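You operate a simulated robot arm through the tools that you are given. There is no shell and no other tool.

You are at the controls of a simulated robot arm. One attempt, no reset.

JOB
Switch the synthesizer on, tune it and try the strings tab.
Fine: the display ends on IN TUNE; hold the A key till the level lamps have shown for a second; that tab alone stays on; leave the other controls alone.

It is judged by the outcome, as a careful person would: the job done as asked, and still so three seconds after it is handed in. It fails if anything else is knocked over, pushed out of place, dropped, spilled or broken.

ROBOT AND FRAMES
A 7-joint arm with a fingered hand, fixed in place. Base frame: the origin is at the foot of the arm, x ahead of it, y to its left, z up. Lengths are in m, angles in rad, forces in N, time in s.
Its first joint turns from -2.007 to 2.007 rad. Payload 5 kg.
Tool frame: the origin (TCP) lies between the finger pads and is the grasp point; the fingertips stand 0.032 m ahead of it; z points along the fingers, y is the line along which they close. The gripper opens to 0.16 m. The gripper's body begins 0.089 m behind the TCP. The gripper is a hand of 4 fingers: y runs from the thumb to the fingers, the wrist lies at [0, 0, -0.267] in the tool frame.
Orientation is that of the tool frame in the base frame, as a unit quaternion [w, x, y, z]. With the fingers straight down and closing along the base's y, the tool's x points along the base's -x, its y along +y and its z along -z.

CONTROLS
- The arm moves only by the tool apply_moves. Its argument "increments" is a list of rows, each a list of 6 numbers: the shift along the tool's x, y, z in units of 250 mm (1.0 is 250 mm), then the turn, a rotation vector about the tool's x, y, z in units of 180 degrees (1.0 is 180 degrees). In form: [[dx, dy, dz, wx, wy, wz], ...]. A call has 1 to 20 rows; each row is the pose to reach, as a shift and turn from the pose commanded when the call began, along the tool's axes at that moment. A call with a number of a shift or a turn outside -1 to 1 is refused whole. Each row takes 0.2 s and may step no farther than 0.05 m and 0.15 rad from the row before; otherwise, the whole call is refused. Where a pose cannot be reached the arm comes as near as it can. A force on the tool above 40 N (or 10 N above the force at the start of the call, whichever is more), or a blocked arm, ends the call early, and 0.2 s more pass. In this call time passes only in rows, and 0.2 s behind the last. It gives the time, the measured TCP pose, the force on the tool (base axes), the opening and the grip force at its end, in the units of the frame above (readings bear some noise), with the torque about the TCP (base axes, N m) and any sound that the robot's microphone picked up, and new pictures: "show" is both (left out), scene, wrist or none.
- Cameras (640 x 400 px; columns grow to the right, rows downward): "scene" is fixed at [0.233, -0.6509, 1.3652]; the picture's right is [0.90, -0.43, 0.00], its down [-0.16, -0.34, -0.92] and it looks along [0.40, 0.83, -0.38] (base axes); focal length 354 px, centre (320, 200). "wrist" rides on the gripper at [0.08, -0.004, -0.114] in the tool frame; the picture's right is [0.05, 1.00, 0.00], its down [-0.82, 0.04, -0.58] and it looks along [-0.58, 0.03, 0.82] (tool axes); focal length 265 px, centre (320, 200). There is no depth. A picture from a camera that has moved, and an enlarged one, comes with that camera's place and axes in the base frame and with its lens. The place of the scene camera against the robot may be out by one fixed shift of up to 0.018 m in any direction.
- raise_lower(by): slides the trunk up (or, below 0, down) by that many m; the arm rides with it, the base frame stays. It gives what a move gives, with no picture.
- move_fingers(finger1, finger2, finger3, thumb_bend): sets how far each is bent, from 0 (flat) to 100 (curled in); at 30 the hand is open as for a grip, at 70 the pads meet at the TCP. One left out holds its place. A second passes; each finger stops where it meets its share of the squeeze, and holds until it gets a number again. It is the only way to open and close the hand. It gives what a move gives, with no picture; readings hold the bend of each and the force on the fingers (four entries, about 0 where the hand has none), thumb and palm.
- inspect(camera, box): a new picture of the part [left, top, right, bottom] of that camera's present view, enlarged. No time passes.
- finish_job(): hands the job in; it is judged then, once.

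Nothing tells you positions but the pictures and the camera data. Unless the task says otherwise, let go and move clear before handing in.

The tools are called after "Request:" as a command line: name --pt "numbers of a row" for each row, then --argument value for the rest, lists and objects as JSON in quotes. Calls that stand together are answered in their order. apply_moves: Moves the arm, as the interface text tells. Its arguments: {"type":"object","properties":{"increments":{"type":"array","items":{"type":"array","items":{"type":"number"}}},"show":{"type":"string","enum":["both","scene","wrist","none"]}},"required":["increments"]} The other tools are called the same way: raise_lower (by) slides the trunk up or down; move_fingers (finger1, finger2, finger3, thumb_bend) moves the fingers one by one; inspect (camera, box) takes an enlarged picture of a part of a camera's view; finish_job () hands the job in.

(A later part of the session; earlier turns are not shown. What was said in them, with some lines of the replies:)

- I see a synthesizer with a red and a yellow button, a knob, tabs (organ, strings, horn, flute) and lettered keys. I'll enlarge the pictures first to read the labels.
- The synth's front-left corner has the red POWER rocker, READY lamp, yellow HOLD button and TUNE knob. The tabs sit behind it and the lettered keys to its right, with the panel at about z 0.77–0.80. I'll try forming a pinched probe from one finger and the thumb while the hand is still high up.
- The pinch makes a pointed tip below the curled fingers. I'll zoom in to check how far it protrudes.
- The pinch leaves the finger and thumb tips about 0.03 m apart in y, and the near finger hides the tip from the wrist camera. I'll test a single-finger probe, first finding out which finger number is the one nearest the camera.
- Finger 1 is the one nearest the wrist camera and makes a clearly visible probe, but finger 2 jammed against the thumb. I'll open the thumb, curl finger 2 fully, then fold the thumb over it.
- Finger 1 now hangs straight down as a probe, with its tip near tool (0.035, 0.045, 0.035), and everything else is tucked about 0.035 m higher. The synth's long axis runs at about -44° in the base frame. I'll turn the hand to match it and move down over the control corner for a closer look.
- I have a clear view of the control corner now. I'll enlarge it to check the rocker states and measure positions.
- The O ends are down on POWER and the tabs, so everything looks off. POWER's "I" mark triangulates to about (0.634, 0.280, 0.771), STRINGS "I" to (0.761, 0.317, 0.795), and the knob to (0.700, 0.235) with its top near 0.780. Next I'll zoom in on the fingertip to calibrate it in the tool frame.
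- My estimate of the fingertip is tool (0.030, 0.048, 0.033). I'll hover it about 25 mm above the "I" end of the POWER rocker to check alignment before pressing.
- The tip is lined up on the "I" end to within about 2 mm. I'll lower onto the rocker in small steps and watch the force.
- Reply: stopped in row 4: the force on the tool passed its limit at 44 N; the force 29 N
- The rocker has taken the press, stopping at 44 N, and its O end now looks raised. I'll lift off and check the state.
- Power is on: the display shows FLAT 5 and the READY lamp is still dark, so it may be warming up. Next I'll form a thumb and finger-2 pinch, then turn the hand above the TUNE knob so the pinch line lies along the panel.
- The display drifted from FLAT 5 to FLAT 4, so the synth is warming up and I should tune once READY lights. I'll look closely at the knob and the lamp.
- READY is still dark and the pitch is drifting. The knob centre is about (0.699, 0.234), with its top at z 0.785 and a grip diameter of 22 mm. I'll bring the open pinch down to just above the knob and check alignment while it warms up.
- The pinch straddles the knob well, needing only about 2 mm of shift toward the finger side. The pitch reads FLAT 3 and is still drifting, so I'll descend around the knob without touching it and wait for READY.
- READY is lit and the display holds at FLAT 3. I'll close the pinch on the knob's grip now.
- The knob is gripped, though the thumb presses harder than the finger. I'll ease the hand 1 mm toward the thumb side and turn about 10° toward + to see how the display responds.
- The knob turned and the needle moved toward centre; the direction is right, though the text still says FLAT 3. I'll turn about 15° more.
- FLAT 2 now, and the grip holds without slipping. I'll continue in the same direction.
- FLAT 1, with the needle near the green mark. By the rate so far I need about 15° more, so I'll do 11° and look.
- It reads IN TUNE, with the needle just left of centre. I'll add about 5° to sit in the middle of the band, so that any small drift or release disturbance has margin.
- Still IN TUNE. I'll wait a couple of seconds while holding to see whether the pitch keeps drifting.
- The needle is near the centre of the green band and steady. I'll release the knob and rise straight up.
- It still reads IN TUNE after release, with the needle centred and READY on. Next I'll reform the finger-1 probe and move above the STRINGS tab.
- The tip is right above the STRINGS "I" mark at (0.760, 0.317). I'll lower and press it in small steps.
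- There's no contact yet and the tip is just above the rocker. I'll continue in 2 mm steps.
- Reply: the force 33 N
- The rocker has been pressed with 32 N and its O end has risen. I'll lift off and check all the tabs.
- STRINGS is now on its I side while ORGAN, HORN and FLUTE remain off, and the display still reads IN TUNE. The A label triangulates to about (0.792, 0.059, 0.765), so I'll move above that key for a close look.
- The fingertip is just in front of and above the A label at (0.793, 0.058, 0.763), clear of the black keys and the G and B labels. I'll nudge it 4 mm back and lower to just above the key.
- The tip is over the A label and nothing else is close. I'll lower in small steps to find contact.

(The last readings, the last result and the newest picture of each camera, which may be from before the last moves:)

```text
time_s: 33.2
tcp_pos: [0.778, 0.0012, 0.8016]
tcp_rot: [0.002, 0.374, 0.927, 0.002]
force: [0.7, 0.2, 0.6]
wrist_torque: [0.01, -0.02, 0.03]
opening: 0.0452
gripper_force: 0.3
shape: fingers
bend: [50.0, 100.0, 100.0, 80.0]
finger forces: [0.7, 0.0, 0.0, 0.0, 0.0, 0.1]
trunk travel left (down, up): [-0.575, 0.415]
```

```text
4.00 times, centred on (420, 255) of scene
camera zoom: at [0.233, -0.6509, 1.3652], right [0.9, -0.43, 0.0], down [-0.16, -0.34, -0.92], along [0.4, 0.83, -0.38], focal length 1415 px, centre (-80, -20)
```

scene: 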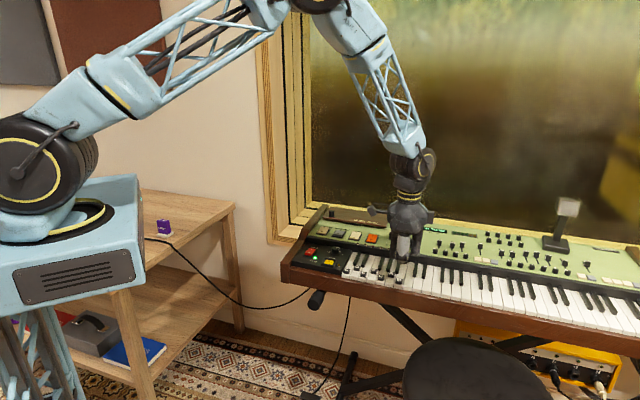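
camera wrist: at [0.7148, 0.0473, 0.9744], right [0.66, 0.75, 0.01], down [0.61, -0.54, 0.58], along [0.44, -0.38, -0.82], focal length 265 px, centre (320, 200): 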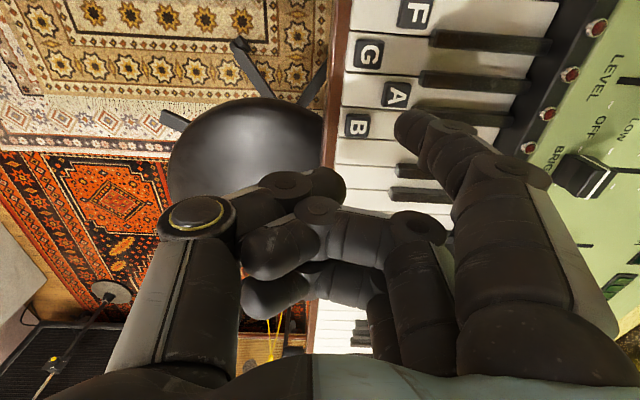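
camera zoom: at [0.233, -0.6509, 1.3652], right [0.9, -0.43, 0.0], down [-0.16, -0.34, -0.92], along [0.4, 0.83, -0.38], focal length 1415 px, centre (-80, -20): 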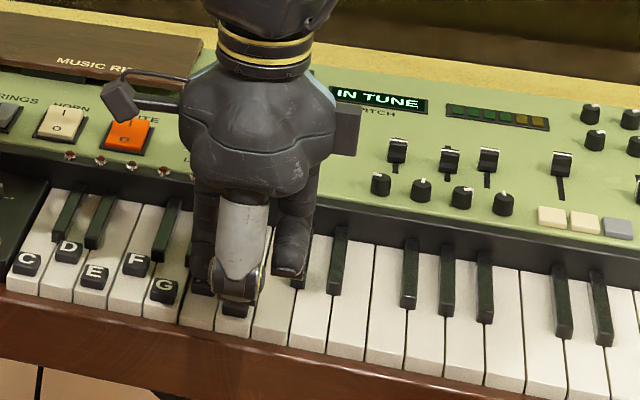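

Contact has just begun at 0.7 N on finger 1. I'll press the key down in 2 mm steps and hold it there.

Request:
apply_moves --pt "0 0 0.008 0 0 0" --pt "0 0 0.016 0 0 0" --pt "0 0 0.024 0 0 0" --pt "0 0 0.032 0 0 0" --pt "0 0 0.032 0 0 0" --show "scene"

Request:
inspect --camera "scene" --box '[340, 205, 500, 305]'

Request:
inspect --camera "wrist" --box '[300, 60, 492, 180]'

```text
time_s: 34.4
tcp_pos: [0.7767, 0.0019, 0.7949]
tcp_rot: [0.003, 0.374, 0.927, 0.002]
force: [-1.4, 1.0, 18.2]
wrist_torque: [1.11, -0.22, 0.09]
opening: 0.0453
gripper_force: 9.0
shape: fingers
bend: [52.0, 100.0, 100.0, 80.0]
finger forces: [18.5, 0.0, 0.1, 0.0, 0.0, 0.0]
trunk travel left (down, up): [-0.575, 0.415]
heard: click
```

scene: 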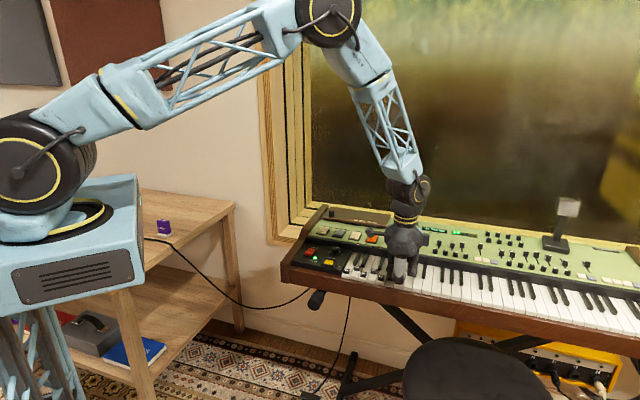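

```text
4.00 times, centred on (420, 255) of scene
camera zoom: at [0.233, -0.6509, 1.3652], right [0.9, -0.43, 0.0], down [-0.16, -0.34, -0.92], along [0.4, 0.83, -0.38], focal length 1415 px, centre (-80, -20)
```

zoom: 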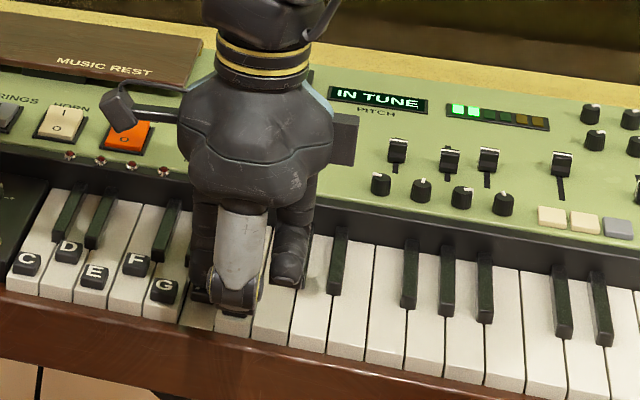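

```text
3.33 times, centred on (396, 120) of wrist
camera zoom: at [0.7165, 0.0539, 0.907], right [0.66, 0.75, 0.01], down [0.61, -0.54, 0.58], along [0.44, -0.38, -0.81], focal length 885 px, centre (67, 467)
```

zoom: 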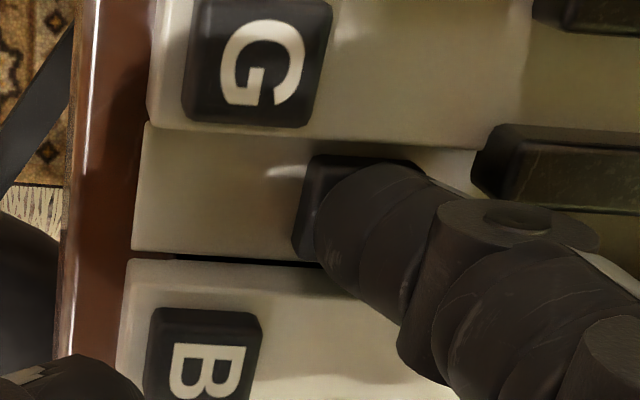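

The A key is down with a click heard, and the level lamps have lit with two green segments. I'll keep holding and watch them.

Request:
apply_moves --pt "0 0 0 0 0 0" --pt "0 0 0 0 0 0" --pt "0 0 0 0 0 0" --pt "0 0 0 0 0 0" --pt "0 0 0 0 0 0" --pt "0 0 0 0 0 0" --pt "0 0 0 0 0 0" --show "none"

Request:
inspect --camera "scene" --box '[340, 205, 500, 305]'

```text
time_s: 36.0
tcp_pos: [0.7769, 0.0009, 0.7931]
tcp_rot: [0.002, 0.374, 0.927, 0.002]
force: [0.2, -1.3, 21.9]
wrist_torque: [1.28, -0.34, -0.03]
opening: 0.0457
gripper_force: 10.5
shape: fingers
bend: [52.0, 100.0, 100.0, 80.0]
finger forces: [22.0, 0.0, 0.0, 0.0, 0.1, 0.0]
trunk travel left (down, up): [-0.575, 0.415]
```

```text
4.00 times, centred on (420, 255) of scene
camera zoom: at [0.233, -0.6509, 1.3652], right [0.9, -0.43, 0.0], down [-0.16, -0.34, -0.92], along [0.4, 0.83, -0.38], focal length 1415 px, centre (-80, -20)
```

zoom: 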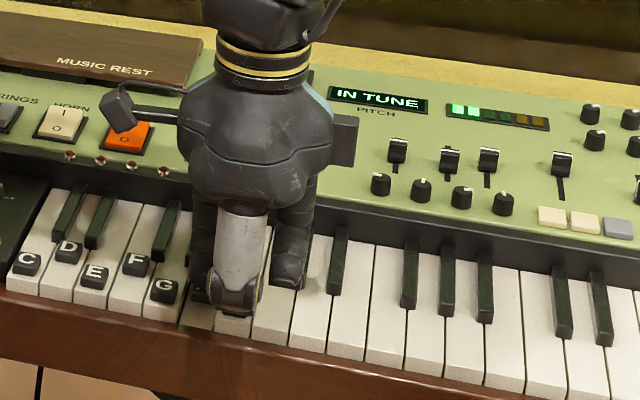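

Two green level lamps have stayed lit for over 1.6 s. I'll hold a little longer and check the other lamp row from the wrist camera before releasing.

Request:
apply_moves --pt "0 0 0 0 0 0" --pt "0 0 0 0 0 0" --pt "0 0 0 0 0 0" --pt "0 0 0 0 0 0" --show "wrist"

Request:
inspect --camera "scene" --box '[400, 212, 496, 272]'

Request:
inspect --camera "scene" --box '[300, 210, 396, 270]'

```text
time_s: 37.0
tcp_pos: [0.7768, 0.0021, 0.7936]
tcp_rot: [0.002, 0.376, 0.927, 0.003]
force: [0.7, -2.3, 22.6]
wrist_torque: [1.29, -0.38, -0.12]
opening: 0.0456
gripper_force: 11.0
shape: fingers
bend: [52.0, 100.0, 100.0, 80.0]
finger forces: [22.2, 0.0, 0.1, 0.1, 0.1, 0.0]
trunk travel left (down, up): [-0.575, 0.415]
camera wrist: at [0.7162, 0.0536, 0.9065], right [0.66, 0.75, 0.01], down [0.61, -0.54, 0.58], along [0.44, -0.38, -0.81], focal length 265 px, centre (320, 200)
```

wrist: 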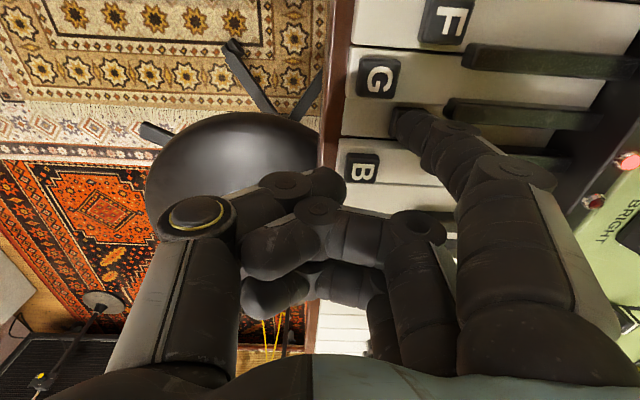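

```text
6.67 times, centred on (448, 242) of scene
camera zoom: at [0.233, -0.6509, 1.3652], right [0.9, -0.43, 0.0], down [-0.16, -0.34, -0.92], along [0.4, 0.83, -0.38], focal length 2358 px, centre (-533, -80)
```

zoom: 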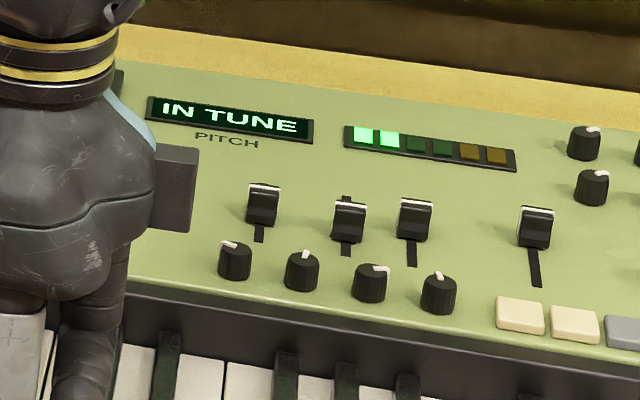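

```text
6.67 times, centred on (348, 240) of scene
camera zoom: at [0.233, -0.6509, 1.3652], right [0.9, -0.43, 0.0], down [-0.16, -0.34, -0.92], along [0.4, 0.83, -0.38], focal length 2358 px, centre (133, -67)
```

zoom: 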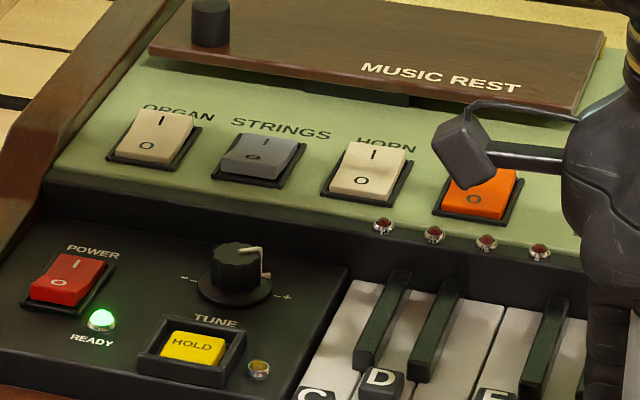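

The level lamps have now shown steadily for well over 2 s with the A key alone held. I'll lift straight off and move clear.

Request:
apply_moves --pt "0 0 -0.04 0 0 0" --pt "0 0 -0.1 0 0 0" --pt "0 0 -0.2 0 0 0" --pt "0 0 -0.36 0 0 0" --pt "0 0 -0.54 0 0 0" --pt "0 0 -0.72 0 0 0" --pt "0 0 -0.9 0 0 0" --pt "0 0 -1.0 0 0 0" --show "both"

Request:
inspect --camera "scene" --box '[300, 195, 460, 295]'

Request:
inspect --camera "scene" --box '[400, 200, 640, 350]'

Request:
inspect --camera "scene" --box '[390, 212, 470, 262]'

```text
time_s: 38.8
tcp_pos: [0.778, 0.0045, 1.0455]
tcp_rot: [0.002, 0.374, 0.927, 0.003]
force: [0.7, -0.5, 0.1]
wrist_torque: [0.02, -0.04, 0.04]
opening: 0.0451
gripper_force: 0.1
shape: fingers
bend: [50.0, 100.0, 100.0, 80.0]
finger forces: [0.0, 0.0, 0.0, 0.0, 0.1, 0.0]
trunk travel left (down, up): [-0.575, 0.415]
camera wrist: at [0.7168, 0.0565, 1.158], right [0.66, 0.75, 0.01], down [0.61, -0.54, 0.58], along [0.44, -0.38, -0.82], focal length 265 px, centre (320, 200)
```

scene: 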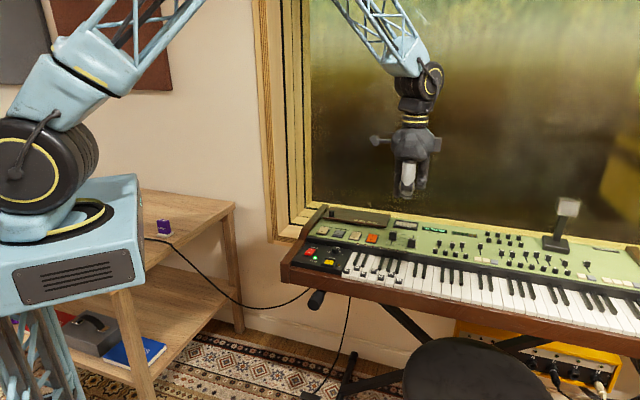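
wrist: 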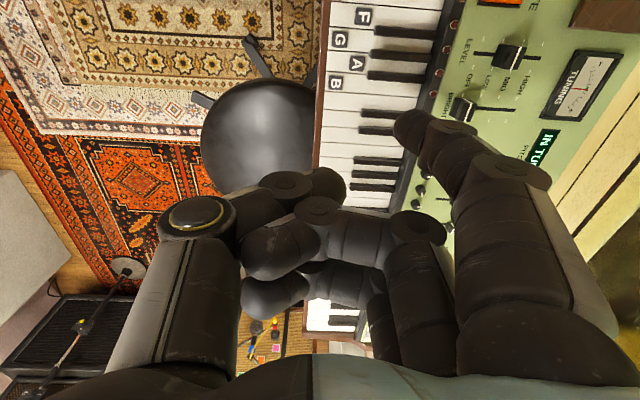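

```text
4.00 times, centred on (380, 245) of scene
camera zoom: at [0.233, -0.6509, 1.3652], right [0.9, -0.43, 0.0], down [-0.16, -0.34, -0.92], along [0.4, 0.83, -0.38], focal length 1415 px, centre (80, 20)
```

zoom: 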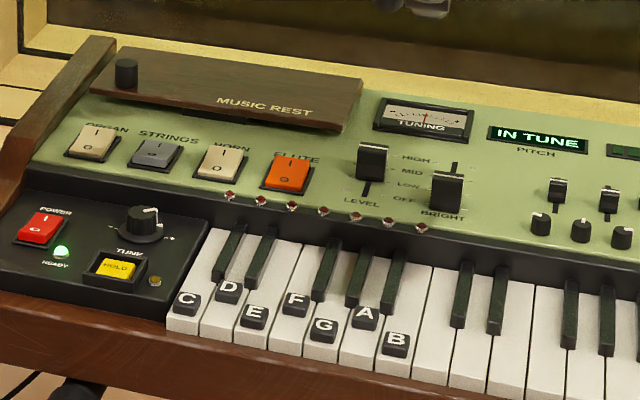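

```text
2.67 times, centred on (520, 275) of scene
camera zoom: at [0.233, -0.6509, 1.3652], right [0.9, -0.43, 0.0], down [-0.16, -0.34, -0.92], along [0.4, 0.83, -0.38], focal length 943 px, centre (-213, 0)
```

zoom: 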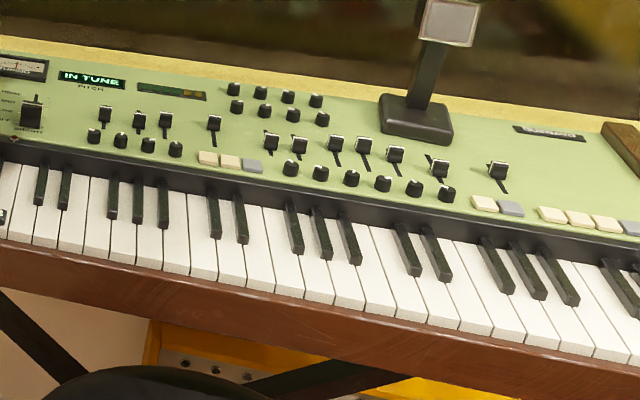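

```text
8.00 times, centred on (430, 237) of scene
camera zoom: at [0.233, -0.6509, 1.3652], right [0.9, -0.43, 0.0], down [-0.16, -0.34, -0.92], along [0.4, 0.83, -0.38], focal length 2830 px, centre (-560, -96)
```

zoom: 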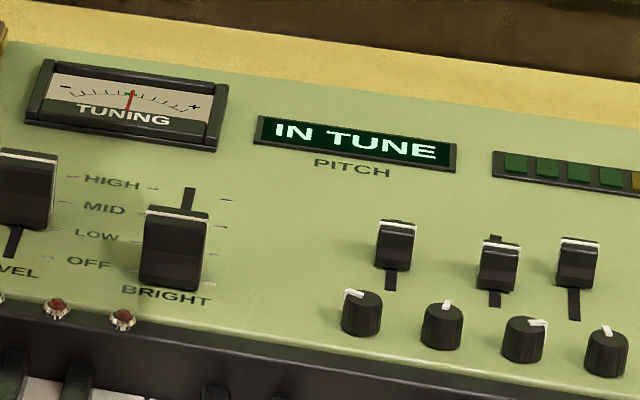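

Power and READY are on, and the display reads IN TUNE with the needle centred. Only STRINGS is on, the A key is back up with the level lamps out, the other controls look as they did at the start, and the arm is clear. I'm handing the job in.

Request:
finish_job

```text
The job is handed in.
```

The synthesizer is on, tuned, and the strings tab has been tried. I've handed the job in, but no verdict has come back.

- **Power and tuning:** I switched it on and waited for READY to light. Then I turned TUNE toward + until the display went from FLAT 3 to IN TUNE. It still read IN TUNE in the last picture, about 20 seconds later.
- **Strings tab:** STRINGS is on, and ORGAN, HORN and FLUTE are off.
- **A key:** I held A until the level lamps, two green segments, had shown for at least 2.5 seconds. They went out when I let go.
- **Other controls:** I didn't touch HOLD, the sliders or the other knobs. They look as they did at the start. Nothing was knocked or moved, and the arm is well clear of the keyboard.
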